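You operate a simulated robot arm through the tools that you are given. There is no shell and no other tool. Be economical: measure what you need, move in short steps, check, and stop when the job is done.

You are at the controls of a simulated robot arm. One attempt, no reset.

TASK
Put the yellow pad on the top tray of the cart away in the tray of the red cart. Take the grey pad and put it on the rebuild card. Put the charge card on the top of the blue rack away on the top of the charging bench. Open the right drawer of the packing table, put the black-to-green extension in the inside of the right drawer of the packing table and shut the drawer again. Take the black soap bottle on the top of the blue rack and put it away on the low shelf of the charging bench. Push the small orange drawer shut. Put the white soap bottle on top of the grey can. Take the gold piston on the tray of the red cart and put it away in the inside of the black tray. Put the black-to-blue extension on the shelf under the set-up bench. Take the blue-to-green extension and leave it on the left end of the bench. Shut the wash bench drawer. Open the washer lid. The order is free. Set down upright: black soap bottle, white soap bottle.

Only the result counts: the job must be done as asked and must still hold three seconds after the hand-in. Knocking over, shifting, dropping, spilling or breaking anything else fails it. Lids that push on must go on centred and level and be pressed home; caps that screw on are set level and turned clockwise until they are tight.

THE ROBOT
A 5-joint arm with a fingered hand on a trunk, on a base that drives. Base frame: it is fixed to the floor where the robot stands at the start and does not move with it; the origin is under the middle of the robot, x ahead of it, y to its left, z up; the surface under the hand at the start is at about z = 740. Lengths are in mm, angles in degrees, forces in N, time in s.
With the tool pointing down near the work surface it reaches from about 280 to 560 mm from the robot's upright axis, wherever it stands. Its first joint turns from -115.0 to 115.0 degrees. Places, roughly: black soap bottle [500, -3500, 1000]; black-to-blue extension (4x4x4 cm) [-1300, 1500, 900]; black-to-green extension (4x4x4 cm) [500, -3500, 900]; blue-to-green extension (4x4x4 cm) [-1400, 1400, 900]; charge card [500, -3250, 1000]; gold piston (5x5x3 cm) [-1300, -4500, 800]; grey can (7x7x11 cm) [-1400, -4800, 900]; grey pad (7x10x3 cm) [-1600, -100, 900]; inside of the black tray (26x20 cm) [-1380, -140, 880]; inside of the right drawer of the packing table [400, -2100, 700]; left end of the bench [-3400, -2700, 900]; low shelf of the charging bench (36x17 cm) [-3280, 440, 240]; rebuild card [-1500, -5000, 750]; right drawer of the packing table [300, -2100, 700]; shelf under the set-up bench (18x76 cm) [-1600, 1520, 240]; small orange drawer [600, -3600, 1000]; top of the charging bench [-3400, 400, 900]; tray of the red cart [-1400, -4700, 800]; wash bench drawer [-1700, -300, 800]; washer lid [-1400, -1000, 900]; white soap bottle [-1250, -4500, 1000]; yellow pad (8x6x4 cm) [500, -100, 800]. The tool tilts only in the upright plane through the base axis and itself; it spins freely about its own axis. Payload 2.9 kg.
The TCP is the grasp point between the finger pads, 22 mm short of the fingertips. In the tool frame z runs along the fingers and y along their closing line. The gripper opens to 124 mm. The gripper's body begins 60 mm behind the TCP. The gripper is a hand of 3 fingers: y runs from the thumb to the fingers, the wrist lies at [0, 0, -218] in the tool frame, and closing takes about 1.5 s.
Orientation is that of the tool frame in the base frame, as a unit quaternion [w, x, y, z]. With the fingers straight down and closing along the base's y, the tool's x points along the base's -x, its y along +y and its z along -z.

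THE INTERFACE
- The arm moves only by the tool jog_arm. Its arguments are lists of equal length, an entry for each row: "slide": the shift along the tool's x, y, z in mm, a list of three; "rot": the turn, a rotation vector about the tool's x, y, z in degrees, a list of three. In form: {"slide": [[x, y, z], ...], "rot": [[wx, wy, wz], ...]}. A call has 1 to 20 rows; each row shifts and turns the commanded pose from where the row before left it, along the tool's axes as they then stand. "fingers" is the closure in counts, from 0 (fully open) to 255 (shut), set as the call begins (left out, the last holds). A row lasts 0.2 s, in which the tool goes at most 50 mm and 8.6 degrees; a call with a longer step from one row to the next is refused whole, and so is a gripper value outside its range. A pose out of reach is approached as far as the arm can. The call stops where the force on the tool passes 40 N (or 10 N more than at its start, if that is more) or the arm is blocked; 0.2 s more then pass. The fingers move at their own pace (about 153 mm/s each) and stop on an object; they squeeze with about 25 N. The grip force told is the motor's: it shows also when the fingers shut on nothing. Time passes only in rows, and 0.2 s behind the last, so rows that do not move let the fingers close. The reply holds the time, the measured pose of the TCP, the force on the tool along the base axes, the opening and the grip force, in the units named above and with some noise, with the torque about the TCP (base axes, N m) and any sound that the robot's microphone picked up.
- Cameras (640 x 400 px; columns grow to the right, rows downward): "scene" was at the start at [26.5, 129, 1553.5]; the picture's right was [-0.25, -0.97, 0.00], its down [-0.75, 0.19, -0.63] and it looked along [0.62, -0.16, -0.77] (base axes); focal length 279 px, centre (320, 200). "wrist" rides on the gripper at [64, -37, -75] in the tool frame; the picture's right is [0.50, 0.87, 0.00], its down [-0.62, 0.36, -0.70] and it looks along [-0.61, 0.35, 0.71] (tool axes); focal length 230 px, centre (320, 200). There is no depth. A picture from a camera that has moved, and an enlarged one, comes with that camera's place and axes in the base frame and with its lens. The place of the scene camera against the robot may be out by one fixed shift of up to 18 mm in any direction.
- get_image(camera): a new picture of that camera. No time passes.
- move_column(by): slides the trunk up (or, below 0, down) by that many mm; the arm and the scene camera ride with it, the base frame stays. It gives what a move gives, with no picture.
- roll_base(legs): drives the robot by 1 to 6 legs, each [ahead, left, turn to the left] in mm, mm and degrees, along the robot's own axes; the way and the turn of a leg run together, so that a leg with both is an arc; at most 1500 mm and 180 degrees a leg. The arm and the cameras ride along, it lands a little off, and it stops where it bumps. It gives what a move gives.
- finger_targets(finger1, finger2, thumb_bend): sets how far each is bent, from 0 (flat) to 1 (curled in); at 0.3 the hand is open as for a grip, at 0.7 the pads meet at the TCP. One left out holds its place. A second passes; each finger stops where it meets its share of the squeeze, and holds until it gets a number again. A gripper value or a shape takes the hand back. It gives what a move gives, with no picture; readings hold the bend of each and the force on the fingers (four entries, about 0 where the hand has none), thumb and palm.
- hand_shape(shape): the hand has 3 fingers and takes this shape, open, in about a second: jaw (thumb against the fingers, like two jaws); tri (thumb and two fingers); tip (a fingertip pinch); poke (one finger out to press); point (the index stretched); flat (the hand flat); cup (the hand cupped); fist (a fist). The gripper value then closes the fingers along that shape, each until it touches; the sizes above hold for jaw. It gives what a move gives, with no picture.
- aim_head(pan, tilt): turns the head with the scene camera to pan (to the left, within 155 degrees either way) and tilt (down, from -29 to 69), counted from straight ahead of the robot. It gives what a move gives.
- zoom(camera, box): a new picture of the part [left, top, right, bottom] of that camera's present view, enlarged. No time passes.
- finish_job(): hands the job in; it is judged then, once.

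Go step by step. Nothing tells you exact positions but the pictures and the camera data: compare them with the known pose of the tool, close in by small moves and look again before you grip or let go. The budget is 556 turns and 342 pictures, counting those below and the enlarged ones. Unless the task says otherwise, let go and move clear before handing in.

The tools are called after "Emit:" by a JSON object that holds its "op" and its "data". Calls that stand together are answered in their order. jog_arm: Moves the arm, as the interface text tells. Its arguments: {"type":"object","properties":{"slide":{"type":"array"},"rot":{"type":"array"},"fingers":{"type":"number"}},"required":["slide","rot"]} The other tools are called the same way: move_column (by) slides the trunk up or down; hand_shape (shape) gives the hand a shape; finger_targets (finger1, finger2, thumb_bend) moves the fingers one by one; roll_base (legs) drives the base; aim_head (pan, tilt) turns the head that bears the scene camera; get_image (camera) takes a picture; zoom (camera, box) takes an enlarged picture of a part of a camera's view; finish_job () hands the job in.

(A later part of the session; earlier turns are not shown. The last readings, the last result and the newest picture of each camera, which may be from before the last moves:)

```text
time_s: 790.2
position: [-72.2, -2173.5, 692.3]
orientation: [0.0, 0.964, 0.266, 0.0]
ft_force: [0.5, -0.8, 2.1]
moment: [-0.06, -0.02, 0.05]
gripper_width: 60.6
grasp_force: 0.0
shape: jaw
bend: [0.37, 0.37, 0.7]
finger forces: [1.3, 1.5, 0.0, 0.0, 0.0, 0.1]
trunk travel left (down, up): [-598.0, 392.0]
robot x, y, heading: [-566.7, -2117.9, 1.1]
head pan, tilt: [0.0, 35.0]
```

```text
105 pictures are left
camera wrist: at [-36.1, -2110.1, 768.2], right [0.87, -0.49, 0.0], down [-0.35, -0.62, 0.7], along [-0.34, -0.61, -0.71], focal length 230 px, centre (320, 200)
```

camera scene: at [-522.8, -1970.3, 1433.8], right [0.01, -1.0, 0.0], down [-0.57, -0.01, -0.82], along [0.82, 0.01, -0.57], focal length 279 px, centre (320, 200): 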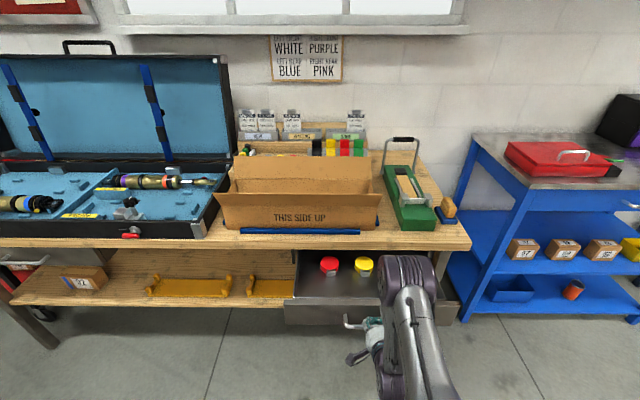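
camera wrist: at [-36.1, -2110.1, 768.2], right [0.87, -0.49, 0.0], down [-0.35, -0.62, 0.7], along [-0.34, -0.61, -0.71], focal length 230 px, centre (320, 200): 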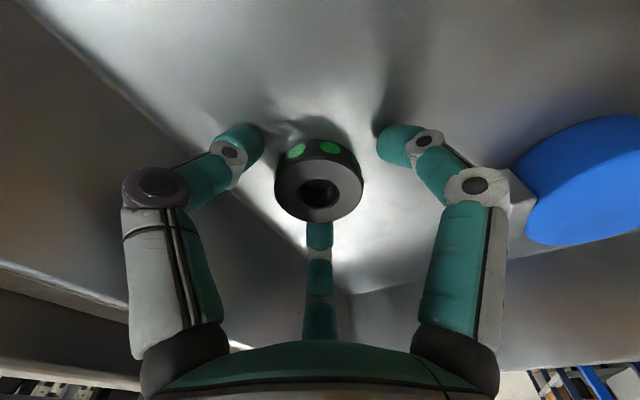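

Emit:
{"op": "jog_arm", "data": {"slide": [[0, 0, 0], [0, 0, 0], [0, 0, 0], [0, 0, 0], [0, 0, 0], [0, 0, 0]], "rot": [[0, 0, 0], [0, 0, 0], [0, 0, 0], [0, 0, 0], [0, 0, 0], [0, 0, 0]], "fingers": 255}}

Emit:
{"op": "jog_arm", "data": {"slide": [[0, 0, -10], [0, 0, -25], [0, 0, -40], [0, 0, -45], [0, 0, -45]], "rot": [[0, 0, 0], [0, 0, 0], [0, 0, 0], [0, 0, 0], [0, 0, 0]]}}

Emit:
{"op": "get_image", "data": {"camera": "wrist"}}

```text
time_s: 791.6
position: [-71.7, -2172.9, 693.0]
orientation: [0.001, 0.964, 0.266, -0.001]
ft_force: [-0.4, 0.9, -0.7]
moment: [0.01, -0.01, 0.0]
gripper_width: 4.0
grasp_force: 25.2
shape: jaw
bend: [0.82, 0.82, 0.77]
finger forces: [0.0, 0.0, 0.0, 0.1, 0.1, 0.1]
trunk travel left (down, up): [-598.0, 392.0]
robot x, y, heading: [-570.6, -2118.8, 0.6]
head pan, tilt: [0.0, 35.0]
```

```text
time_s: 792.8
position: [-73.2, -2171.9, 859.4]
orientation: [0.0, 0.964, 0.266, -0.001]
ft_force: [-0.3, 0.0, -0.6]
moment: [0.01, 0.01, 0.0]
gripper_width: 4.0
grasp_force: 25.1
shape: jaw
bend: [0.82, 0.82, 0.77]
finger forces: [0.0, 0.0, 0.0, 0.0, 0.0, 0.1]
trunk travel left (down, up): [-598.0, 392.0]
robot x, y, heading: [-574.4, -2119.3, 0.8]
head pan, tilt: [0.0, 35.0]
```

```text
104 pictures are left
camera wrist: at [-36.8, -2109.3, 933.9], right [0.87, -0.49, 0.0], down [-0.35, -0.62, 0.7], along [-0.34, -0.61, -0.71], focal length 230 px, centre (320, 200)
```

wrist: 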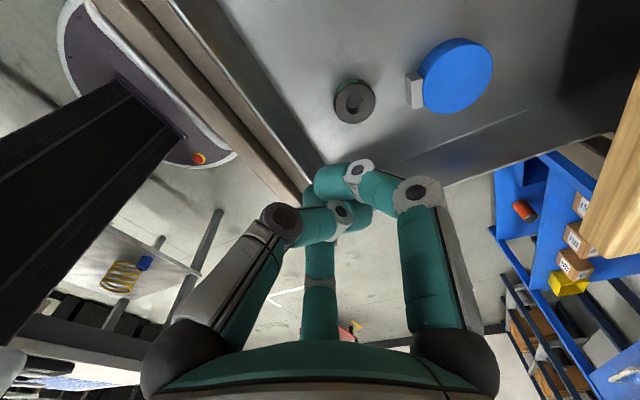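

The ring slipped out from under the curling fingers and moved to about (-50, -2210). I'll rotate back, recentre with the fingers more closed, and press lightly on the floor before gripping.

Emit:
{"op": "jog_arm", "data": {"slide": [[0, 22, 0], [0, 22, 0], [0, 0, 0], [0, 0, 0], [0, 0, 0], [0, 0, 0], [0, 0, 0], [0, 0, 0], [0, 0, 0], [0, 0, 20]], "rot": [[0, 0, 0], [0, 0, 0], [0, 0, -8.5], [0, 0, -8.5], [0, 0, -8.5], [0, 0, -8.5], [0, 0, -8.5], [0, 0, -8.5], [0, 0, -8.5], [0, 0, 0]], "fingers": 140}}

Emit:
{"op": "get_image", "data": {"camera": "wrist"}}

```text
time_s: 795.0
position: [-50.1, -2209.6, 838.4]
orientation: [0.0, 0.704, 0.71, -0.001]
ft_force: [-0.3, -0.1, -0.5]
moment: [0.03, 0.0, 0.02]
gripper_width: 55.8
grasp_force: 0.1
shape: jaw
bend: [0.39, 0.39, 0.7]
finger forces: [0.0, 0.0, 0.1, 0.0, 0.0, 0.0]
trunk travel left (down, up): [-598.0, 392.0]
robot x, y, heading: [-571.3, -2119.3, 0.9]
head pan, tilt: [0.0, 35.0]
```

```text
103 pictures are left
camera wrist: at [-87.4, -2148.3, 912.4], right [0.86, 0.51, 0.0], down [0.36, -0.61, 0.7], along [0.35, -0.6, -0.71], focal length 230 px, centre (320, 200)
```

wrist: 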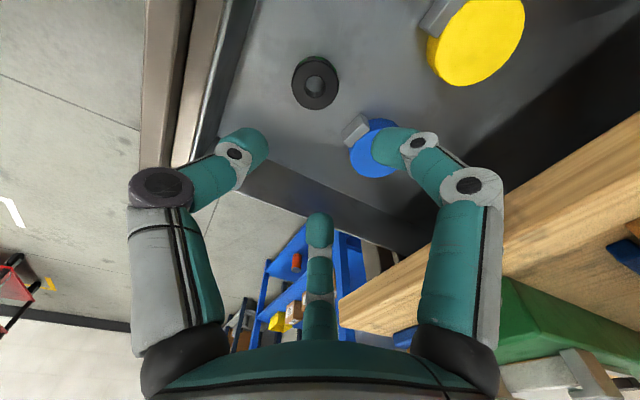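

Emit:
{"op": "jog_arm", "data": {"slide": [[-2, -4, 30], [0, 0, 40], [0, 0, 35], [0, 0, 25], [0, 0, 8]], "rot": [[0, 0, 0], [0, 0, 0], [0, 0, 0], [0, 0, 0], [0, 0, 0]], "fingers": 145}}

Emit:
{"op": "get_image", "data": {"camera": "wrist"}}

```text
time_s: 796.2
position: [-53.9, -2212.5, 699.9]
orientation: [0.0, 0.705, 0.709, 0.0]
ft_force: [0.2, 0.5, 0.5]
moment: [0.0, -0.02, -0.01]
gripper_width: 53.5
grasp_force: 0.1
shape: jaw
bend: [0.4, 0.4, 0.7]
finger forces: [0.0, 0.0, 0.0, 0.0, 0.1, 0.0]
trunk travel left (down, up): [-598.0, 392.0]
robot x, y, heading: [-571.7, -2118.4, 0.6]
head pan, tilt: [0.0, 35.0]
```

```text
102 pictures are left
camera wrist: at [-91.4, -2150.1, 775.0], right [0.86, 0.51, 0.0], down [0.36, -0.61, 0.7], along [0.35, -0.61, -0.71], focal length 230 px, centre (320, 200)
```

wrist: 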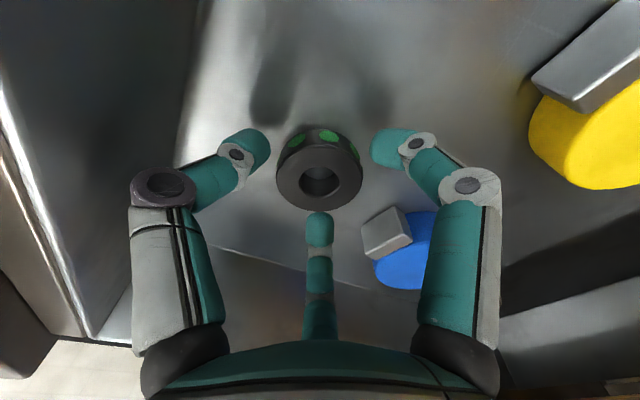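

Emit:
{"op": "jog_arm", "data": {"slide": [[0, 0, 5], [0, 0, 4], [0, 0, 3], [0, 0, 3], [0, 0, 2]], "rot": [[0, 0, 0], [0, 0, 0], [0, 0, 0], [0, 0, 0], [0, 0, 0]]}}

Emit:
{"op": "jog_arm", "data": {"slide": [[0, 0, 0], [0, 0, 0], [0, 0, 0], [0, 0, 0], [0, 0, 0], [0, 0, 0]], "rot": [[0, 0, 0], [0, 0, 0], [0, 0, 0], [0, 0, 0], [0, 0, 0], [0, 0, 0]], "fingers": 255}}

Emit:
{"op": "get_image", "data": {"camera": "wrist"}}

```text
time_s: 797.2
position: [-51.4, -2212.9, 688.7]
orientation: [0.006, 0.704, 0.71, 0.003]
ft_force: [1.0, 2.2, 27.2]
moment: [0.1, 0.71, -0.04]
gripper_width: 42.9
grasp_force: 25.2
shape: jaw
bend: [0.8, 0.8, 0.73]
finger forces: [21.8, 19.5, 0.0, 0.0, 54.9, 0.1]
trunk travel left (down, up): [-598.0, 392.0]
robot x, y, heading: [-575.5, -2119.4, 0.6]
head pan, tilt: [0.0, 35.0]
stopped in row 5: the force on the tool passed its limit at 46 N (the readings are from after the stop); the commanded pose is now the measured one
```

```text
time_s: 798.5
position: [-50.2, -2212.7, 690.5]
orientation: [0.006, 0.704, 0.71, 0.003]
ft_force: [1.9, 2.5, 25.5]
moment: [0.09, 0.7, -0.09]
gripper_width: 43.2
grasp_force: 24.8
shape: jaw
bend: [0.79, 0.79, 0.73]
finger forces: [21.9, 19.6, 0.0, 0.0, 55.1, 0.0]
trunk travel left (down, up): [-598.0, 392.0]
robot x, y, heading: [-572.5, -2117.5, 0.8]
head pan, tilt: [0.0, 35.0]
stopped in row 6: the force on the tool passed its limit at 40 N (the readings are from after the stop); the commanded pose is now the measured one
```

```text
101 pictures are left
camera wrist: at [-88.8, -2150.2, 764.8], right [0.86, 0.51, 0.01], down [0.35, -0.61, 0.71], along [0.36, -0.61, -0.71], focal length 230 px, centre (320, 200)
```

wrist: 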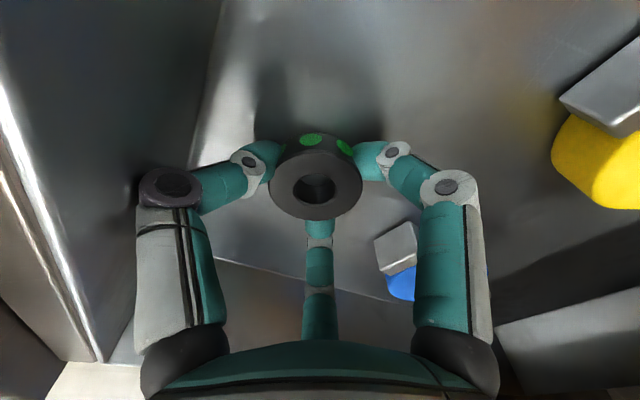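

Gripped this time (43 mm). I'll lift it out.

Emit:
{"op": "jog_arm", "data": {"slide": [[0, 0, -8], [0, 0, -15], [0, 0, -30], [0, 0, -45], [0, 0, -45]], "rot": [[0, 0, 0], [0, 0, 0], [0, 0, 0], [0, 0, 0], [0, 0, 0]]}}

Emit:
{"op": "move_column", "data": {"by": 200}}

Emit:
{"op": "get_image", "data": {"camera": "wrist"}}

Emit:
{"op": "get_image", "data": {"camera": "scene"}}

```text
time_s: 799.7
position: [-52.6, -2212.1, 831.0]
orientation: [0.002, 0.705, 0.709, 0.001]
ft_force: [0.2, 0.8, 0.5]
moment: [0.02, 0.02, -0.02]
gripper_width: 40.5
grasp_force: 25.2
shape: jaw
bend: [0.79, 0.79, 0.71]
finger forces: [19.7, 19.3, 0.1, 0.1, 22.3, 0.0]
trunk travel left (down, up): [-598.0, 392.0]
robot x, y, heading: [-569.6, -2118.1, 0.9]
head pan, tilt: [0.0, 35.0]
```

```text
time_s: 801.9
position: [-51.4, -2213.2, 1030.1]
orientation: [0.003, 0.704, 0.71, 0.001]
ft_force: [-0.3, 0.1, -0.1]
moment: [0.02, 0.0, 0.02]
gripper_width: 40.7
grasp_force: 25.1
shape: jaw
bend: [0.79, 0.79, 0.71]
finger forces: [19.8, 19.3, 0.1, 0.0, 22.3, 0.0]
trunk travel left (down, up): [-798.0, 192.0]
robot x, y, heading: [-572.4, -2120.8, 1.1]
head pan, tilt: [0.0, 35.0]
```

```text
100 pictures are left
camera wrist: at [-89.5, -2150.3, 1105.7], right [0.86, 0.51, 0.0], down [0.36, -0.61, 0.7], along [0.36, -0.61, -0.71], focal length 230 px, centre (320, 200)
```

wrist: 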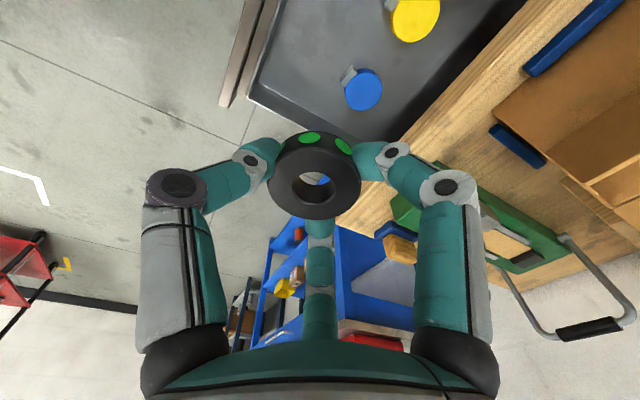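

```text
99 pictures are left
camera scene: at [-533.0, -1970.3, 1724.0], right [0.01, -1.0, 0.0], down [-0.57, -0.01, -0.82], along [0.82, 0.01, -0.57], focal length 279 px, centre (320, 200)
```

scene: 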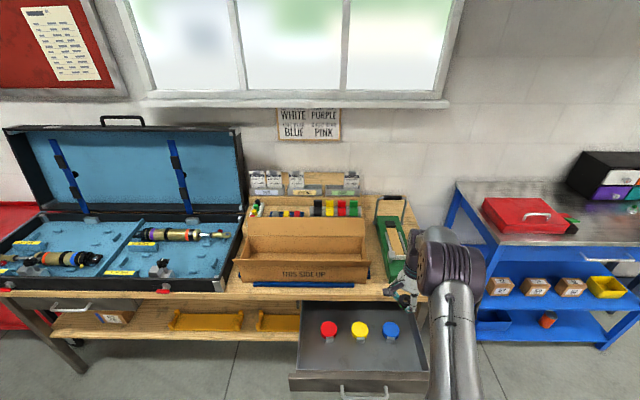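

Ring out, knobs undisturbed. I'll take it back to its original spot on the rack, near (526, -3614).

Emit:
{"op": "roll_base", "data": {"legs": [[0, -1400, -0.9], [560, 0, 0]]}}

Emit:
{"op": "get_image", "data": {"camera": "wrist"}}

Emit:
{"op": "get_image", "data": {"camera": "scene"}}

```text
time_s: 811.8
position: [521.2, -3631.5, 1030.7]
orientation: [0.003, 0.712, 0.702, 0.001]
ft_force: [0.1, 0.3, 1.1]
moment: [-0.01, 0.01, 0.02]
gripper_width: 40.3
grasp_force: 24.8
shape: jaw
bend: [0.79, 0.79, 0.71]
finger forces: [19.6, 19.4, 0.0, 0.0, 22.2, 0.0]
trunk travel left (down, up): [-798.0, 192.0]
robot x, y, heading: [3.1, -3529.1, -0.2]
head pan, tilt: [0.0, 35.0]
```

```text
98 pictures are left
camera wrist: at [485.2, -3568.4, 1105.7], right [0.87, 0.49, 0.0], down [0.34, -0.62, 0.7], along [0.35, -0.61, -0.71], focal length 230 px, centre (320, 200)
```

wrist: 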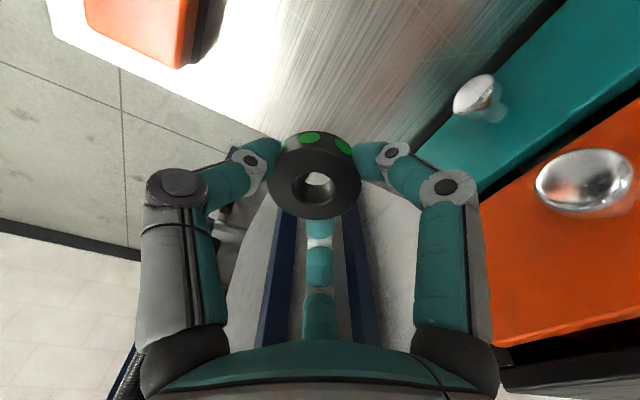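

```text
97 pictures are left
camera scene: at [45.2, -3379.4, 1724.0], right [0.0, -1.0, 0.0], down [-0.57, 0.0, -0.82], along [0.82, 0.0, -0.57], focal length 279 px, centre (320, 200)
```

scene: 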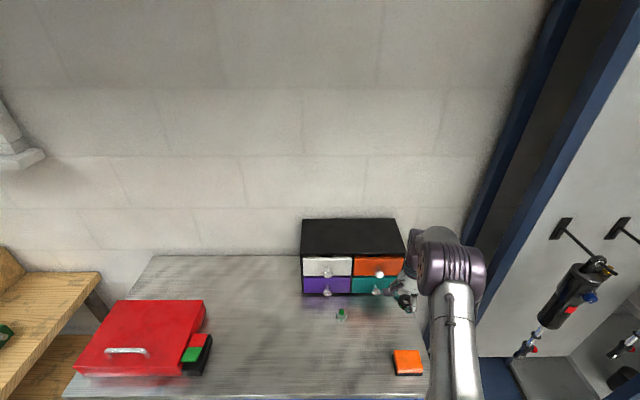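

Emit:
{"op": "jog_arm", "data": {"slide": [[17, 3, 20], [0, 0, 35], [0, 0, 25], [0, 0, 12], [0, 0, 5], [0, 0, 4], [0, 0, 3], [0, 0, 3], [0, 0, 3], [0, 0, 3]], "rot": [[0, 0, 0], [0, 0, 0], [0, 0, 0], [0, 0, 0], [0, 0, 0], [0, 0, 0], [0, 0, 0], [0, 0, 0], [0, 0, 0], [0, 0, 0]]}}

Emit:
{"op": "get_image", "data": {"camera": "wrist"}}

```text
time_s: 814.0
position: [524.1, -3615.1, 920.0]
orientation: [0.005, 0.712, 0.702, 0.004]
ft_force: [-0.6, -0.3, 25.8]
moment: [0.03, 0.7, 0.01]
gripper_width: 41.3
grasp_force: 24.7
shape: jaw
bend: [0.79, 0.79, 0.71]
finger forces: [21.6, 20.8, 0.0, 0.1, 55.4, 0.0]
trunk travel left (down, up): [-798.0, 192.0]
robot x, y, heading: [2.4, -3527.3, -0.5]
head pan, tilt: [0.0, 35.0]
```

```text
96 pictures are left
camera wrist: at [487.1, -3551.4, 995.6], right [0.87, 0.49, 0.01], down [0.34, -0.62, 0.71], along [0.35, -0.61, -0.71], focal length 230 px, centre (320, 200)
```

wrist: 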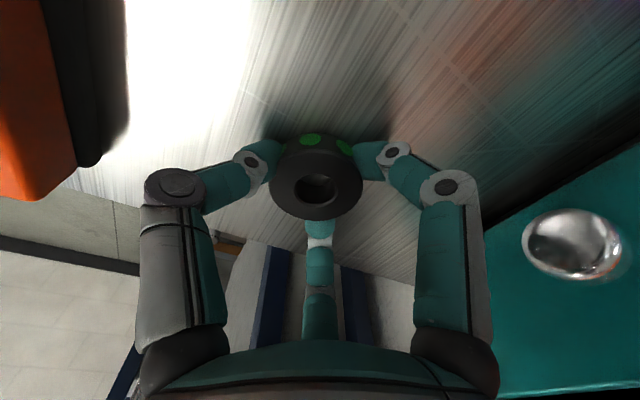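

Emit:
{"op": "jog_arm", "data": {"slide": [[0, 0, -2], [0, 0, 0]], "rot": [[0, 0, 0], [0, 0, 0]]}}

Emit:
{"op": "jog_arm", "data": {"slide": [[0, 0, 0], [0, 0, 0], [0, 0, 0], [0, 0, -5], [0, 0, -15], [0, 0, -30], [0, 0, -40], [0, 0, -40]], "rot": [[0, 0, 0], [0, 0, 0], [0, 0, 0], [0, 0, 0], [0, 0, 0], [0, 0, 0], [0, 0, 0], [0, 0, 0]], "fingers": 135}}

Emit:
{"op": "get_image", "data": {"camera": "wrist"}}

```text
time_s: 814.5
position: [523.6, -3615.2, 920.6]
orientation: [0.004, 0.712, 0.702, 0.002]
ft_force: [1.5, -0.4, 19.4]
moment: [0.01, 0.47, 0.03]
gripper_width: 40.9
grasp_force: 24.9
shape: jaw
bend: [0.79, 0.79, 0.71]
finger forces: [21.6, 20.9, 0.0, 0.0, 49.9, 0.0]
trunk travel left (down, up): [-798.0, 192.0]
robot x, y, heading: [6.2, -3524.1, -0.2]
head pan, tilt: [0.0, 35.0]
```

```text
time_s: 816.4
position: [523.3, -3616.7, 1050.7]
orientation: [0.003, 0.712, 0.702, 0.001]
ft_force: [-0.9, -0.2, -1.1]
moment: [0.01, 0.03, 0.04]
gripper_width: 57.9
grasp_force: 0.2
shape: jaw
bend: [0.38, 0.38, 0.7]
finger forces: [0.0, 0.1, 0.1, 0.0, 0.1, 0.0]
trunk travel left (down, up): [-798.0, 192.0]
robot x, y, heading: [5.4, -3525.0, -0.3]
head pan, tilt: [0.0, 35.0]
```

```text
95 pictures are left
camera wrist: at [487.4, -3552.3, 1126.3], right [0.87, 0.49, 0.01], down [0.34, -0.62, 0.7], along [0.35, -0.61, -0.71], focal length 230 px, centre (320, 200)
```

wrist: 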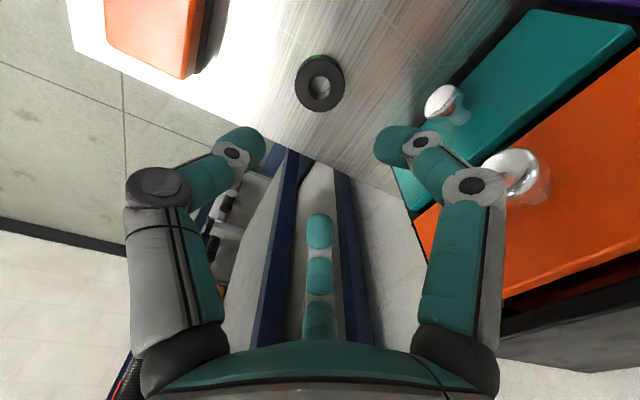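

The ring is back where it was. Now the real black-to-green extension near (570, -3446): I'll move over it and look.

Emit:
{"op": "roll_base", "data": {"legs": [[0, 130, 0], [40, 0, 0]]}}

Emit:
{"op": "get_image", "data": {"camera": "wrist"}}

```text
time_s: 818.1
position: [564.5, -3486.7, 1050.5]
orientation: [0.002, 0.712, 0.702, 0.002]
ft_force: [-0.3, -0.8, 0.3]
moment: [0.01, -0.01, -0.03]
gripper_width: 58.0
grasp_force: 0.1
shape: jaw
bend: [0.38, 0.38, 0.7]
finger forces: [0.0, 0.0, 0.0, 0.0, 0.0, 0.0]
trunk travel left (down, up): [-798.0, 192.0]
robot x, y, heading: [45.3, -3400.6, -0.2]
head pan, tilt: [0.0, 35.0]
```

```text
94 pictures are left
camera wrist: at [527.4, -3424.1, 1126.1], right [0.87, 0.49, 0.01], down [0.34, -0.62, 0.7], along [0.35, -0.61, -0.71], focal length 230 px, centre (320, 200)
```

wrist: 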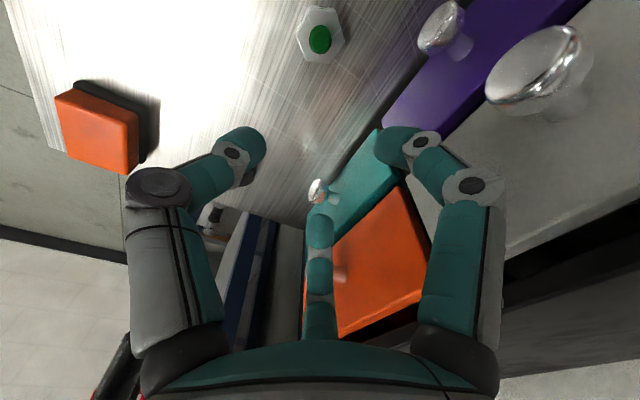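

The extension is at about (545, -3452), close to drawer knobs. I'll centre, rotate 60° to keep the palm clear of the knobs, and lower partway.

Emit:
{"op": "jog_arm", "data": {"slide": [[35, -19, 0], [0, 0, 0], [0, 0, 0], [0, 0, 0], [0, 0, 0], [0, 0, 0], [0, 0, 0], [0, 0, 0], [0, 0, 30], [0, 0, 30]], "rot": [[0, 0, 0], [0, 0, 8.5], [0, 0, 8.5], [0, 0, 8.5], [0, 0, 8.5], [0, 0, 8.5], [0, 0, 8.5], [0, 0, 8.5], [0, 0, 0], [0, 0, 0]]}}

Emit:
{"op": "get_image", "data": {"camera": "wrist"}}

Emit:
{"op": "zoom", "data": {"camera": "wrist", "box": [240, 40, 400, 200]}}

```text
time_s: 820.3
position: [547.4, -3452.1, 990.1]
orientation: [0.001, 0.967, 0.255, 0.004]
ft_force: [0.8, -0.1, -0.8]
moment: [-0.02, 0.01, 0.03]
gripper_width: 58.0
grasp_force: 0.1
shape: jaw
bend: [0.38, 0.38, 0.7]
finger forces: [0.1, 0.0, 0.0, 0.1, 0.0, 0.1]
trunk travel left (down, up): [-798.0, 192.0]
robot x, y, heading: [45.3, -3396.2, -0.4]
head pan, tilt: [0.0, 35.0]
```

```text
93 pictures are left
camera wrist: at [583.8, -3390.0, 1065.5], right [0.86, -0.51, 0.01], down [-0.36, -0.61, 0.7], along [-0.35, -0.61, -0.71], focal length 230 px, centre (320, 200)
```

wrist: 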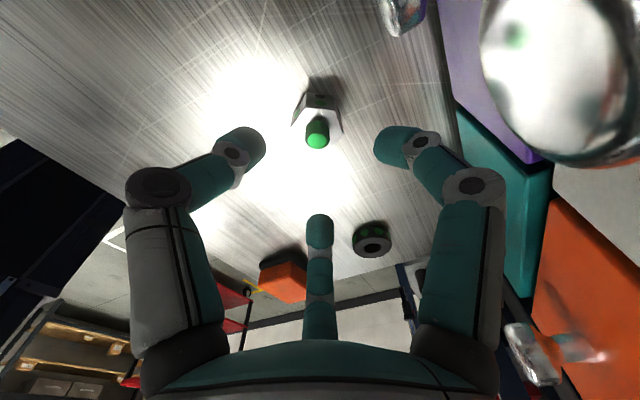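

```text
2.50 times, centred on (320, 120) of wrist
camera zoom: at [583.8, -3390.0, 1065.5], right [0.86, -0.51, 0.01], down [-0.36, -0.61, 0.7], along [-0.35, -0.61, -0.71], focal length 575 px, centre (320, 400)
```

zoom: 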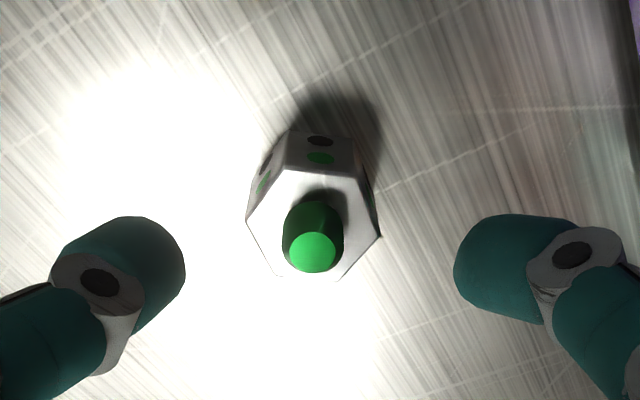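

Confirmed: black at the base, green on top. I'll descend slowly and grip.

Emit:
{"op": "jog_arm", "data": {"slide": [[-1, 0, 20], [0, 0, 20], [0, 0, 15], [0, 0, 8], [0, 0, 5]], "rot": [[0, 0, 0], [0, 0, 0], [0, 0, 0], [0, 0, 0], [0, 0, 0]]}}

Emit:
{"op": "get_image", "data": {"camera": "wrist"}}

```text
time_s: 821.5
position: [546.9, -3453.7, 922.9]
orientation: [0.002, 0.967, 0.256, 0.004]
ft_force: [0.0, -0.6, 0.7]
moment: [-0.03, 0.03, 0.01]
gripper_width: 57.9
grasp_force: 0.1
shape: jaw
bend: [0.38, 0.38, 0.7]
finger forces: [0.1, 1.0, 0.1, 0.0, 0.0, 0.0]
trunk travel left (down, up): [-798.0, 192.0]
robot x, y, heading: [45.6, -3395.8, -0.4]
head pan, tilt: [0.0, 35.0]
```

```text
91 pictures are left
camera wrist: at [582.9, -3390.0, 998.5], right [0.86, -0.5, 0.01], down [-0.36, -0.61, 0.7], along [-0.35, -0.61, -0.71], focal length 230 px, centre (320, 200)
```

wrist: 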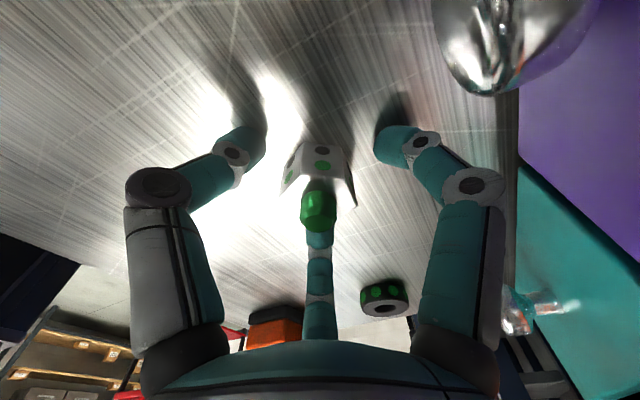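

Emit:
{"op": "jog_arm", "data": {"slide": [[0, 0, 0], [0, 0, 0], [0, 0, 0], [0, 0, 0], [0, 0, 0], [0, 0, 0]], "rot": [[0, 0, 0], [0, 0, 0], [0, 0, 0], [0, 0, 0], [0, 0, 0], [0, 0, 0]], "fingers": 255}}

Emit:
{"op": "jog_arm", "data": {"slide": [[0, 0, -10], [0, 0, -20], [0, 0, -40], [0, 0, -40]], "rot": [[0, 0, 0], [0, 0, 0], [0, 0, 0], [0, 0, 0]]}}

Emit:
{"op": "get_image", "data": {"camera": "wrist"}}

```text
time_s: 822.9
position: [546.8, -3452.8, 922.2]
orientation: [0.001, 0.967, 0.256, 0.003]
ft_force: [-0.6, 0.5, 0.4]
moment: [-0.02, -0.02, -0.02]
gripper_width: 26.8
grasp_force: 24.9
shape: jaw
bend: [0.75, 0.79, 0.7]
finger forces: [23.2, 19.7, 0.1, 0.0, 24.2, 0.0]
trunk travel left (down, up): [-798.0, 192.0]
robot x, y, heading: [45.4, -3397.0, -0.5]
head pan, tilt: [0.0, 35.0]
```

```text
time_s: 823.9
position: [545.8, -3452.6, 1033.8]
orientation: [0.002, 0.967, 0.256, 0.003]
ft_force: [-0.3, 0.4, -0.7]
moment: [0.01, 0.02, 0.02]
gripper_width: 26.5
grasp_force: 24.9
shape: jaw
bend: [0.75, 0.79, 0.7]
finger forces: [23.4, 20.1, 0.1, 0.1, 24.1, 0.0]
trunk travel left (down, up): [-798.0, 192.0]
robot x, y, heading: [44.1, -3397.8, -0.1]
head pan, tilt: [0.0, 35.0]
```

```text
90 pictures are left
camera wrist: at [582.2, -3390.1, 1108.8], right [0.86, -0.5, 0.01], down [-0.36, -0.61, 0.7], along [-0.35, -0.61, -0.71], focal length 230 px, centre (320, 200)
```

wrist: 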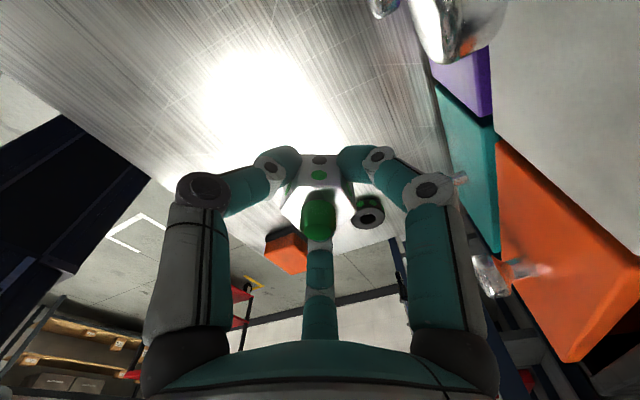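

Held. Back to the open drawer.

Emit:
{"op": "roll_base", "data": {"legs": [[-616, 0, 0], [0, 1280, 0]]}}

Emit:
{"op": "move_column", "data": {"by": -190}}

Emit:
{"op": "get_image", "data": {"camera": "wrist"}}

Emit:
{"op": "get_image", "data": {"camera": "scene"}}

```text
time_s: 833.4
position: [-52.3, -2168.3, 1032.6]
orientation: [0.002, 0.968, 0.251, 0.003]
ft_force: [1.1, -0.1, -0.4]
moment: [-0.01, -0.02, 0.01]
gripper_width: 26.6
grasp_force: 25.3
shape: jaw
bend: [0.75, 0.79, 0.7]
finger forces: [23.3, 20.1, 0.1, 0.0, 24.0, 0.1]
trunk travel left (down, up): [-798.0, 192.0]
robot x, y, heading: [-556.5, -2105.3, -1.1]
head pan, tilt: [0.0, 35.0]
```

```text
time_s: 835.5
position: [-52.0, -2167.1, 843.0]
orientation: [0.002, 0.968, 0.25, 0.003]
ft_force: [0.5, -0.1, -0.9]
moment: [-0.01, 0.01, 0.02]
gripper_width: 26.7
grasp_force: 24.9
shape: jaw
bend: [0.75, 0.79, 0.7]
finger forces: [23.4, 20.2, 0.0, 0.0, 24.0, 0.0]
trunk travel left (down, up): [-608.0, 382.0]
robot x, y, heading: [-551.6, -2105.9, -1.0]
head pan, tilt: [0.0, 35.0]
```

```text
89 pictures are left
camera wrist: at [-13.9, -2105.1, 918.1], right [0.86, -0.52, 0.01], down [-0.37, -0.61, 0.7], along [-0.36, -0.6, -0.71], focal length 230 px, centre (320, 200)
```

wrist: 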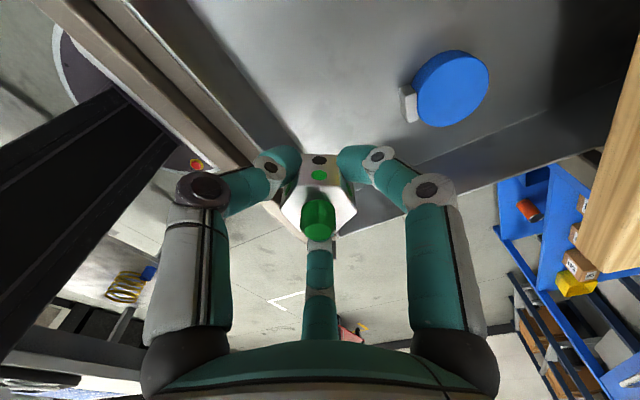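

```text
88 pictures are left
camera scene: at [-509.9, -1959.2, 1534.0], right [-0.02, -1.0, 0.0], down [-0.57, 0.01, -0.82], along [0.82, -0.01, -0.57], focal length 279 px, centre (320, 200)
```

scene: 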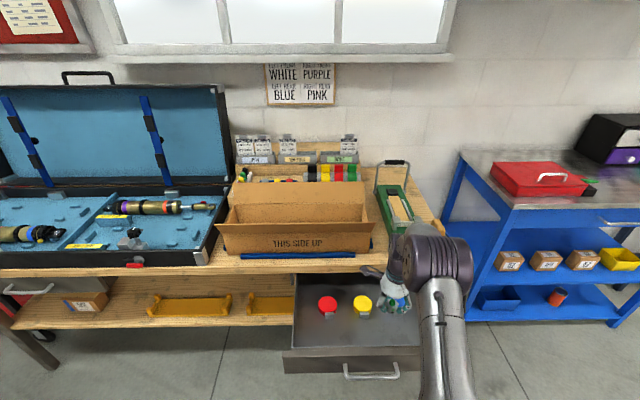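

Emit:
{"op": "jog_arm", "data": {"slide": [[0, 0, 40], [0, 0, 40], [0, 0, 35], [0, 0, 12], [0, 0, 5], [0, 0, 4], [0, 0, 4], [0, 0, 4], [0, 0, 4], [0, 0, 4]], "rot": [[0, 0, 0], [0, 0, 0], [0, 0, 0], [0, 0, 0], [0, 0, 0], [0, 0, 0], [0, 0, 0], [0, 0, 0], [0, 0, 0], [0, 0, 0]]}}

Emit:
{"op": "get_image", "data": {"camera": "wrist"}}

```text
time_s: 837.7
position: [-51.9, -2168.3, 692.4]
orientation: [0.003, 0.968, 0.25, 0.005]
ft_force: [1.1, 0.8, 14.4]
moment: [0.24, 0.14, -0.03]
gripper_width: 27.1
grasp_force: 25.2
shape: jaw
bend: [0.75, 0.79, 0.7]
finger forces: [24.3, 21.6, 0.1, 0.0, 39.5, 0.0]
trunk travel left (down, up): [-608.0, 382.0]
robot x, y, heading: [-555.4, -2107.3, -0.8]
head pan, tilt: [0.0, 35.0]
```

```text
87 pictures are left
camera wrist: at [-13.6, -2105.1, 767.8], right [0.86, -0.52, 0.01], down [-0.37, -0.61, 0.7], along [-0.35, -0.6, -0.72], focal length 230 px, centre (320, 200)
```

wrist: 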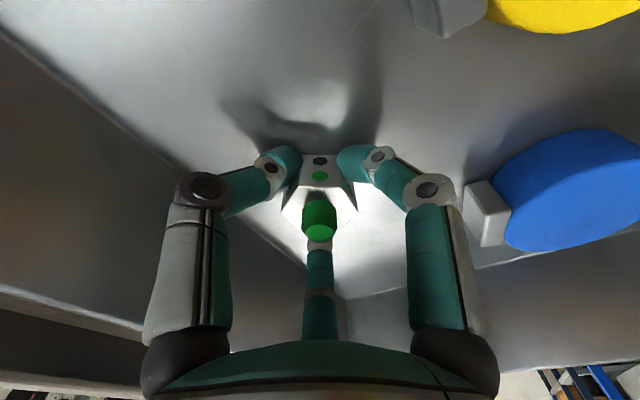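

In contact with the drawer floor. Ease, open partly, lift out.

Emit:
{"op": "jog_arm", "data": {"slide": [[0, 0, -1], [0, 0, 0]], "rot": [[0, 0, 0], [0, 0, 0]]}}

Emit:
{"op": "jog_arm", "data": {"slide": [[0, 0, 0], [0, 0, 0], [0, 0, 0], [0, 0, -5], [0, 0, -15], [0, 0, -30], [0, 0, -40], [0, 0, -40]], "rot": [[0, 0, 0], [0, 0, 0], [0, 0, 0], [0, 0, 0], [0, 0, 0], [0, 0, 0], [0, 0, 0], [0, 0, 0]], "fingers": 140}}

Emit:
{"op": "get_image", "data": {"camera": "wrist"}}

```text
time_s: 838.3
position: [-52.1, -2167.5, 692.0]
orientation: [0.002, 0.968, 0.25, 0.003]
ft_force: [1.0, 0.7, 11.7]
moment: [0.17, 0.05, 0.0]
gripper_width: 27.1
grasp_force: 25.6
shape: jaw
bend: [0.75, 0.79, 0.7]
finger forces: [24.3, 21.6, 0.1, 0.0, 36.0, 0.0]
trunk travel left (down, up): [-608.0, 382.0]
robot x, y, heading: [-550.7, -2107.7, -1.1]
head pan, tilt: [0.0, 35.0]
```

```text
time_s: 840.1
position: [-52.8, -2166.6, 822.4]
orientation: [0.001, 0.968, 0.25, 0.003]
ft_force: [0.2, -0.3, 0.2]
moment: [0.0, 0.02, -0.02]
gripper_width: 55.7
grasp_force: 0.1
shape: jaw
bend: [0.39, 0.39, 0.7]
finger forces: [0.0, 0.0, 0.1, 0.0, 0.1, 0.1]
trunk travel left (down, up): [-608.0, 382.0]
robot x, y, heading: [-551.5, -2106.7, -1.2]
head pan, tilt: [0.0, 35.0]
```

```text
86 pictures are left
camera wrist: at [-14.7, -2104.1, 897.5], right [0.86, -0.52, 0.01], down [-0.37, -0.61, 0.7], along [-0.36, -0.6, -0.71], focal length 230 px, centre (320, 200)
```

wrist: 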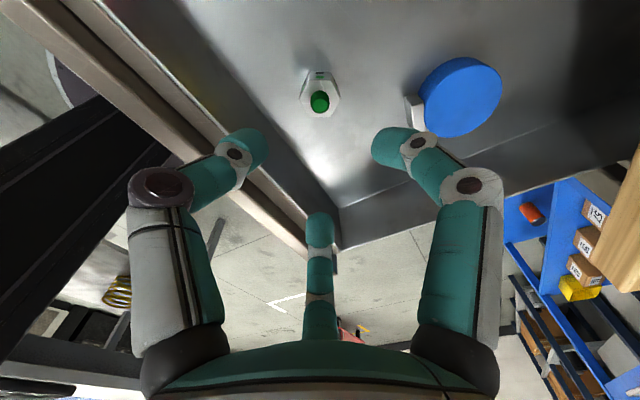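

The extension stands in the drawer. I'll bring the closed hand in front of the drawer.

Emit:
{"op": "roll_base", "data": {"legs": [[-140, 0, 1]]}}

Emit:
{"op": "jog_arm", "data": {"slide": [[-17, -42, 0], [-17, -40, 0], [-38, -15, 0], [-38, -20, 0], [0, 0, 40], [0, 0, 40], [0, 0, 30]], "rot": [[0, 0, 0], [0, 0, 0], [0, 0, 0], [0, 0, 0], [0, 0, 0], [0, 0, 0], [0, 0, 0]], "fingers": 255}}

Emit:
{"op": "get_image", "data": {"camera": "scene"}}

Emit:
{"op": "get_image", "data": {"camera": "wrist"}}

```text
time_s: 841.4
position: [-190.5, -2154.8, 822.3]
orientation: [0.0, 0.966, 0.259, 0.003]
ft_force: [-0.9, -0.5, -0.5]
moment: [-0.04, -0.02, -0.01]
gripper_width: 55.7
grasp_force: 0.0
shape: jaw
bend: [0.39, 0.39, 0.7]
finger forces: [0.0, 0.1, 0.1, 0.0, 0.0, 0.0]
trunk travel left (down, up): [-608.0, 382.0]
robot x, y, heading: [-687.8, -2104.5, 0.1]
head pan, tilt: [0.0, 35.0]
```

```text
time_s: 843.0
position: [-342.3, -2109.2, 710.6]
orientation: [0.001, 0.966, 0.26, 0.004]
ft_force: [-0.4, -0.9, 0.2]
moment: [0.0, -0.02, -0.03]
gripper_width: 0.1
grasp_force: 24.6
shape: jaw
bend: [0.7, 0.7, 0.7]
finger forces: [0.0, 0.0, 0.0, 0.1, 0.0, 0.0]
trunk travel left (down, up): [-608.0, 382.0]
robot x, y, heading: [-689.3, -2103.1, 0.1]
head pan, tilt: [0.0, 35.0]
```

```text
85 pictures are left
camera scene: at [-650.9, -1957.4, 1534.0], right [0.0, -1.0, 0.0], down [-0.57, 0.0, -0.82], along [0.82, 0.0, -0.57], focal length 279 px, centre (320, 200)
```

scene: 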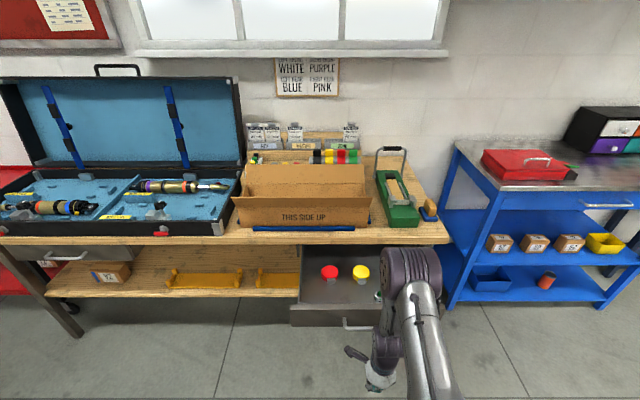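

```text
84 pictures are left
camera wrist: at [-305.5, -2046.8, 785.8], right [0.87, -0.5, 0.01], down [-0.36, -0.62, 0.7], along [-0.35, -0.61, -0.71], focal length 230 px, centre (320, 200)
```

wrist: 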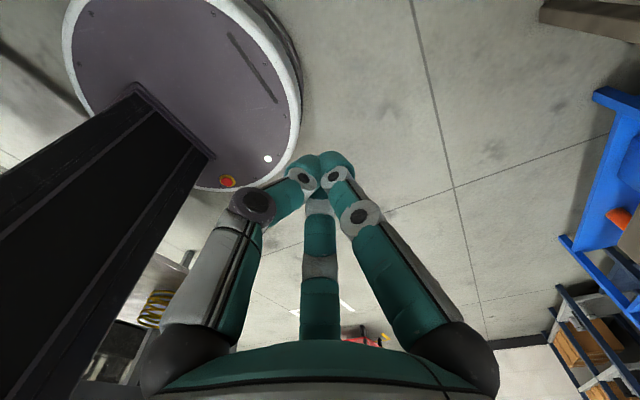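

Now push: base forward first, then finish with the force-limited arm.

Emit:
{"op": "roll_base", "data": {"legs": [[140, 0, 0], [130, 0, 0]]}}

Emit:
{"op": "jog_arm", "data": {"slide": [[10.4, 6, 0], [10.4, 6, 0], [10.4, 6, 0], [10.4, 6, 0], [10.4, 6, 0], [10.4, 6, 0], [10.4, 6, 0], [10.4, 6, 0], [10.4, 6, 0], [10.4, 6, 0], [8.6, 5, 0], [6.9, 4, 0], [5.2, 3, 0], [5.2, 3, 0], [5.2, 3, 0], [5.2, 3, 0], [5.2, 3, 0]], "rot": [[0, 0, 0], [0, 0, 0], [0, 0, 0], [0, 0, 0], [0, 0, 0], [0, 0, 0], [0, 0, 0], [0, 0, 0], [0, 0, 0], [0, 0, 0], [0, 0, 0], [0, 0, 0], [0, 0, 0], [0, 0, 0], [0, 0, 0], [0, 0, 0], [0, 0, 0]]}}

Emit:
{"op": "get_image", "data": {"camera": "scene"}}

```text
time_s: 845.2
position: [-72.6, -2109.7, 709.1]
orientation: [0.001, 0.966, 0.259, 0.003]
ft_force: [0.4, -0.2, 0.4]
moment: [0.0, 0.0, -0.01]
gripper_width: 0.2
grasp_force: 24.6
shape: jaw
bend: [0.7, 0.7, 0.7]
finger forces: [0.1, 0.0, 0.0, 0.0, 0.0, 0.1]
trunk travel left (down, up): [-608.0, 382.0]
robot x, y, heading: [-424.1, -2104.5, 0.0]
head pan, tilt: [0.0, 35.0]
```

```text
time_s: 848.5
position: [72.2, -2108.8, 710.0]
orientation: [-0.002, 0.965, 0.263, -0.006]
ft_force: [-17.8, -1.6, 3.5]
moment: [0.36, -1.74, 1.28]
gripper_width: 0.0
grasp_force: 25.5
shape: jaw
bend: [0.7, 0.7, 0.7]
finger forces: [0.1, 0.0, 0.0, 0.0, 0.0, 0.0]
trunk travel left (down, up): [-608.0, 382.0]
robot x, y, heading: [-422.9, -2107.6, 0.3]
head pan, tilt: [0.0, 35.0]
stopped in row 16: the force on the tool passed its limit at 47 N (the readings are from after the stop); the commanded pose is now the measured one
```

```text
83 pictures are left
camera scene: at [-389.0, -1958.0, 1534.4], right [0.0, -1.0, 0.0], down [-0.57, 0.0, -0.82], along [0.82, 0.0, -0.57], focal length 279 px, centre (320, 200)
```

scene: 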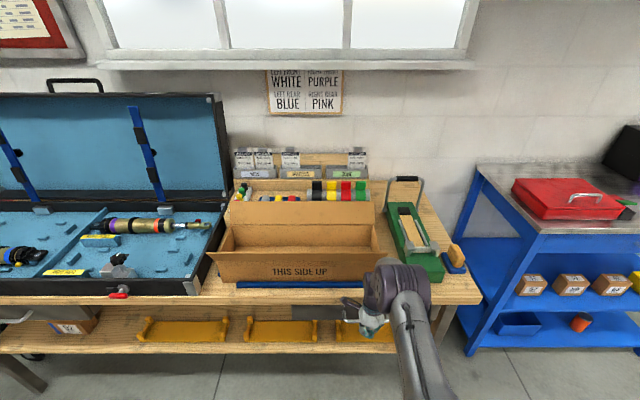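

Contact was high on the hand (z≈808), probably the table edge or the blue bar on it. I'll back off and look closely.

Emit:
{"op": "jog_arm", "data": {"slide": [[-26, -15, 0], [-34, -20, 0], [-34, -20, 0]], "rot": [[0, 0, 0], [0, 0, 0], [0, 0, 0]]}}

Emit:
{"op": "zoom", "data": {"camera": "scene", "box": [200, 250, 480, 360]}}

```text
time_s: 849.3
position: [-33.3, -2110.7, 710.8]
orientation: [-0.001, 0.965, 0.262, -0.005]
ft_force: [0.1, 0.2, 0.1]
moment: [-0.01, -0.01, 0.0]
gripper_width: 0.0
grasp_force: 24.9
shape: jaw
bend: [0.7, 0.7, 0.7]
finger forces: [0.0, 0.1, 0.0, 0.0, 0.0, 0.0]
trunk travel left (down, up): [-608.0, 382.0]
robot x, y, heading: [-423.5, -2104.6, -0.1]
head pan, tilt: [0.0, 35.0]
```

```text
2.29 times, centred on (340, 305) of scene
camera zoom: at [-384.3, -1957.4, 1534.0], right [0.0, -1.0, 0.0], down [-0.57, 0.0, -0.82], along [0.82, 0.0, -0.57], focal length 637 px, centre (274, -40)
```

zoom: 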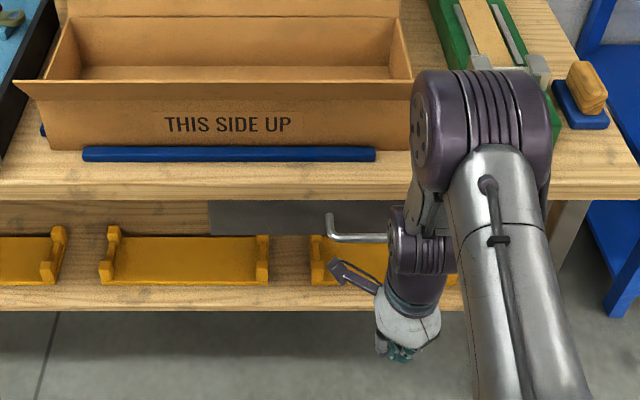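

The camera bracket touched the table edge; the blue bar and box look unmoved. I'll rotate the hand so the bracket faces away, and do the final push to be sure the drawer is home.

Emit:
{"op": "jog_arm", "data": {"slide": [[0, 0, 0], [0, 0, 0], [0, 0, 0], [0, 0, 0], [0, 0, 0], [0, 0, 0], [0, 0, 0]], "rot": [[0, 0, -8.5], [0, 0, -8.5], [0, 0, -8.5], [0, 0, -8.5], [0, 0, -8.5], [0, 0, -8.5], [0, 0, -8.5]]}}

Emit:
{"op": "jog_arm", "data": {"slide": [[-5, 14, 0], [-5, 14, 0], [0, 14, 0], [0, 14, 0], [0, 14, 0], [0, 10, 0], [0, 8, 0], [0, 6, 0], [0, 5, 0], [0, 5, 0], [0, 5, 0], [0, 5, 0], [0, 4, 0], [0, 4, 0], [0, 4, 0]], "rot": [[0, 0, 0], [0, 0, 0], [0, 0, 0], [0, 0, 0], [0, 0, 0], [0, 0, 0], [0, 0, 0], [0, 0, 0], [0, 0, 0], [0, 0, 0], [0, 0, 0], [0, 0, 0], [0, 0, 0], [0, 0, 0], [0, 0, 0]]}}

Emit:
{"op": "get_image", "data": {"camera": "wrist"}}

```text
time_s: 850.9
position: [-32.3, -2110.1, 711.0]
orientation: [-0.004, 0.708, 0.706, -0.004]
ft_force: [-0.4, 0.0, -0.1]
moment: [0.03, 0.02, -0.01]
gripper_width: 0.0
grasp_force: 24.7
shape: jaw
bend: [0.7, 0.7, 0.7]
finger forces: [0.1, 0.1, 0.0, 0.0, 0.0, 0.0]
trunk travel left (down, up): [-608.0, 382.0]
robot x, y, heading: [-425.2, -2104.8, 0.0]
head pan, tilt: [0.0, 35.0]
```

```text
time_s: 854.1
position: [86.5, -2119.7, 708.1]
orientation: [-0.008, 0.708, 0.707, -0.006]
ft_force: [-39.6, -0.2, -4.6]
moment: [0.01, -0.09, -0.06]
gripper_width: 0.0
grasp_force: 24.1
shape: jaw
bend: [0.7, 0.7, 0.7]
finger forces: [14.6, 23.0, 0.1, 0.0, 0.0, 1.0]
trunk travel left (down, up): [-608.0, 382.0]
robot x, y, heading: [-425.0, -2104.2, 0.1]
head pan, tilt: [0.0, 35.0]
```

```text
81 pictures are left
camera wrist: at [50.3, -2056.7, 785.2], right [0.87, 0.5, -0.02], down [0.37, -0.62, 0.69], along [0.34, -0.61, -0.72], focal length 230 px, centre (320, 200)
```

wrist: 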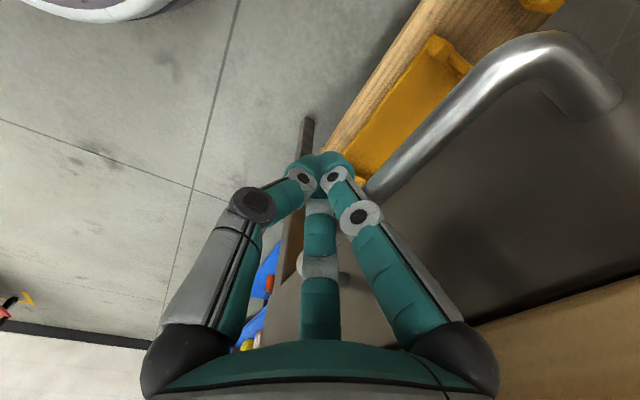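

The drawer is fully home (40 N at the same position as before). I'll retract the hand and take a final look.

Emit:
{"op": "jog_arm", "data": {"slide": [[0, -45, 0], [0, -45, -10], [0, 0, -45], [0, 0, -45]], "rot": [[0, 0, 0], [0, 0, 0], [0, 0, 0], [0, 0, 0]], "fingers": 0}}

Emit:
{"op": "roll_base", "data": {"legs": [[-250, 0, 0]]}}

Emit:
{"op": "get_image", "data": {"camera": "scene"}}

Emit:
{"op": "aim_head", "data": {"pan": -125, "tilt": 20}}

Emit:
{"op": "zoom", "data": {"camera": "scene", "box": [160, 80, 480, 280]}}

```text
time_s: 855.1
position: [2.8, -2121.0, 810.5]
orientation: [-0.003, 0.708, 0.706, -0.003]
ft_force: [-0.4, -0.7, 0.4]
moment: [-0.01, -0.02, 0.03]
gripper_width: 124.1
grasp_force: 0.1
shape: jaw
bend: [0.3, 0.3, 0.3]
finger forces: [0.0, 0.0, 0.0, 0.0, 0.0, 0.0]
trunk travel left (down, up): [-608.0, 382.0]
robot x, y, heading: [-428.9, -2108.0, -0.1]
head pan, tilt: [0.0, 35.0]
```

```text
time_s: 856.9
position: [-244.2, -2121.3, 811.0]
orientation: [-0.004, 0.709, 0.706, -0.003]
ft_force: [-0.4, 0.4, -0.6]
moment: [-0.01, -0.03, -0.01]
gripper_width: 124.3
grasp_force: 0.1
shape: jaw
bend: [0.3, 0.3, 0.3]
finger forces: [0.0, 0.0, 0.1, 0.0, 0.1, 0.1]
trunk travel left (down, up): [-608.0, 382.0]
robot x, y, heading: [-669.9, -2107.1, -0.1]
head pan, tilt: [0.0, 35.0]
```

```text
80 pictures are left
camera scene: at [-632.2, -1957.4, 1534.0], right [0.0, -1.0, 0.0], down [-0.57, 0.0, -0.82], along [0.82, 0.0, -0.57], focal length 279 px, centre (320, 200)
```

scene: 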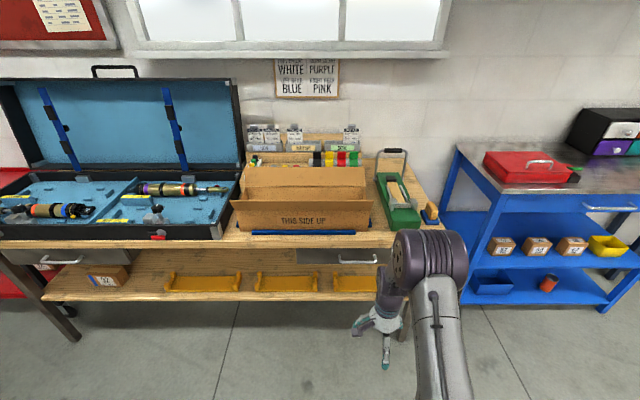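

```text
time_s: 858.9
position: [-244.5, -2121.3, 811.2]
orientation: [-0.004, 0.708, 0.706, -0.003]
ft_force: [-1.0, -0.4, 0.5]
moment: [-0.01, 0.01, -0.03]
gripper_width: 123.7
grasp_force: 0.1
shape: jaw
bend: [0.3, 0.3, 0.3]
finger forces: [0.0, 0.0, 0.0, 0.1, 0.0, 0.1]
trunk travel left (down, up): [-608.0, 382.0]
robot x, y, heading: [-670.6, -2107.5, -0.3]
head pan, tilt: [-125.0, 20.0]
```

```text
2.00 times, centred on (320, 180) of scene
camera zoom: at [-772.5, -2033.7, 1557.9], right [-0.82, 0.57, 0.0], down [0.2, 0.28, -0.94], along [-0.54, -0.77, -0.34], focal length 558 px, centre (320, 240)
```

zoom: 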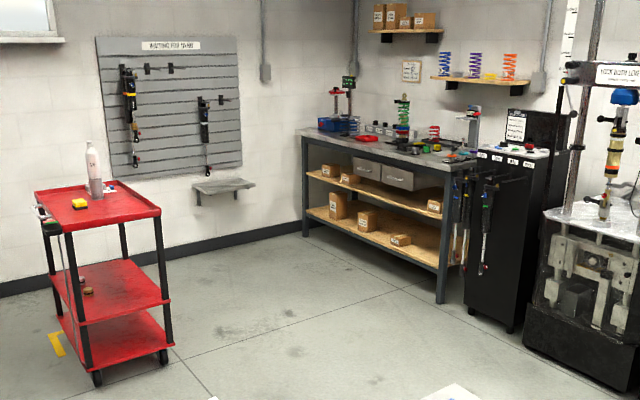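

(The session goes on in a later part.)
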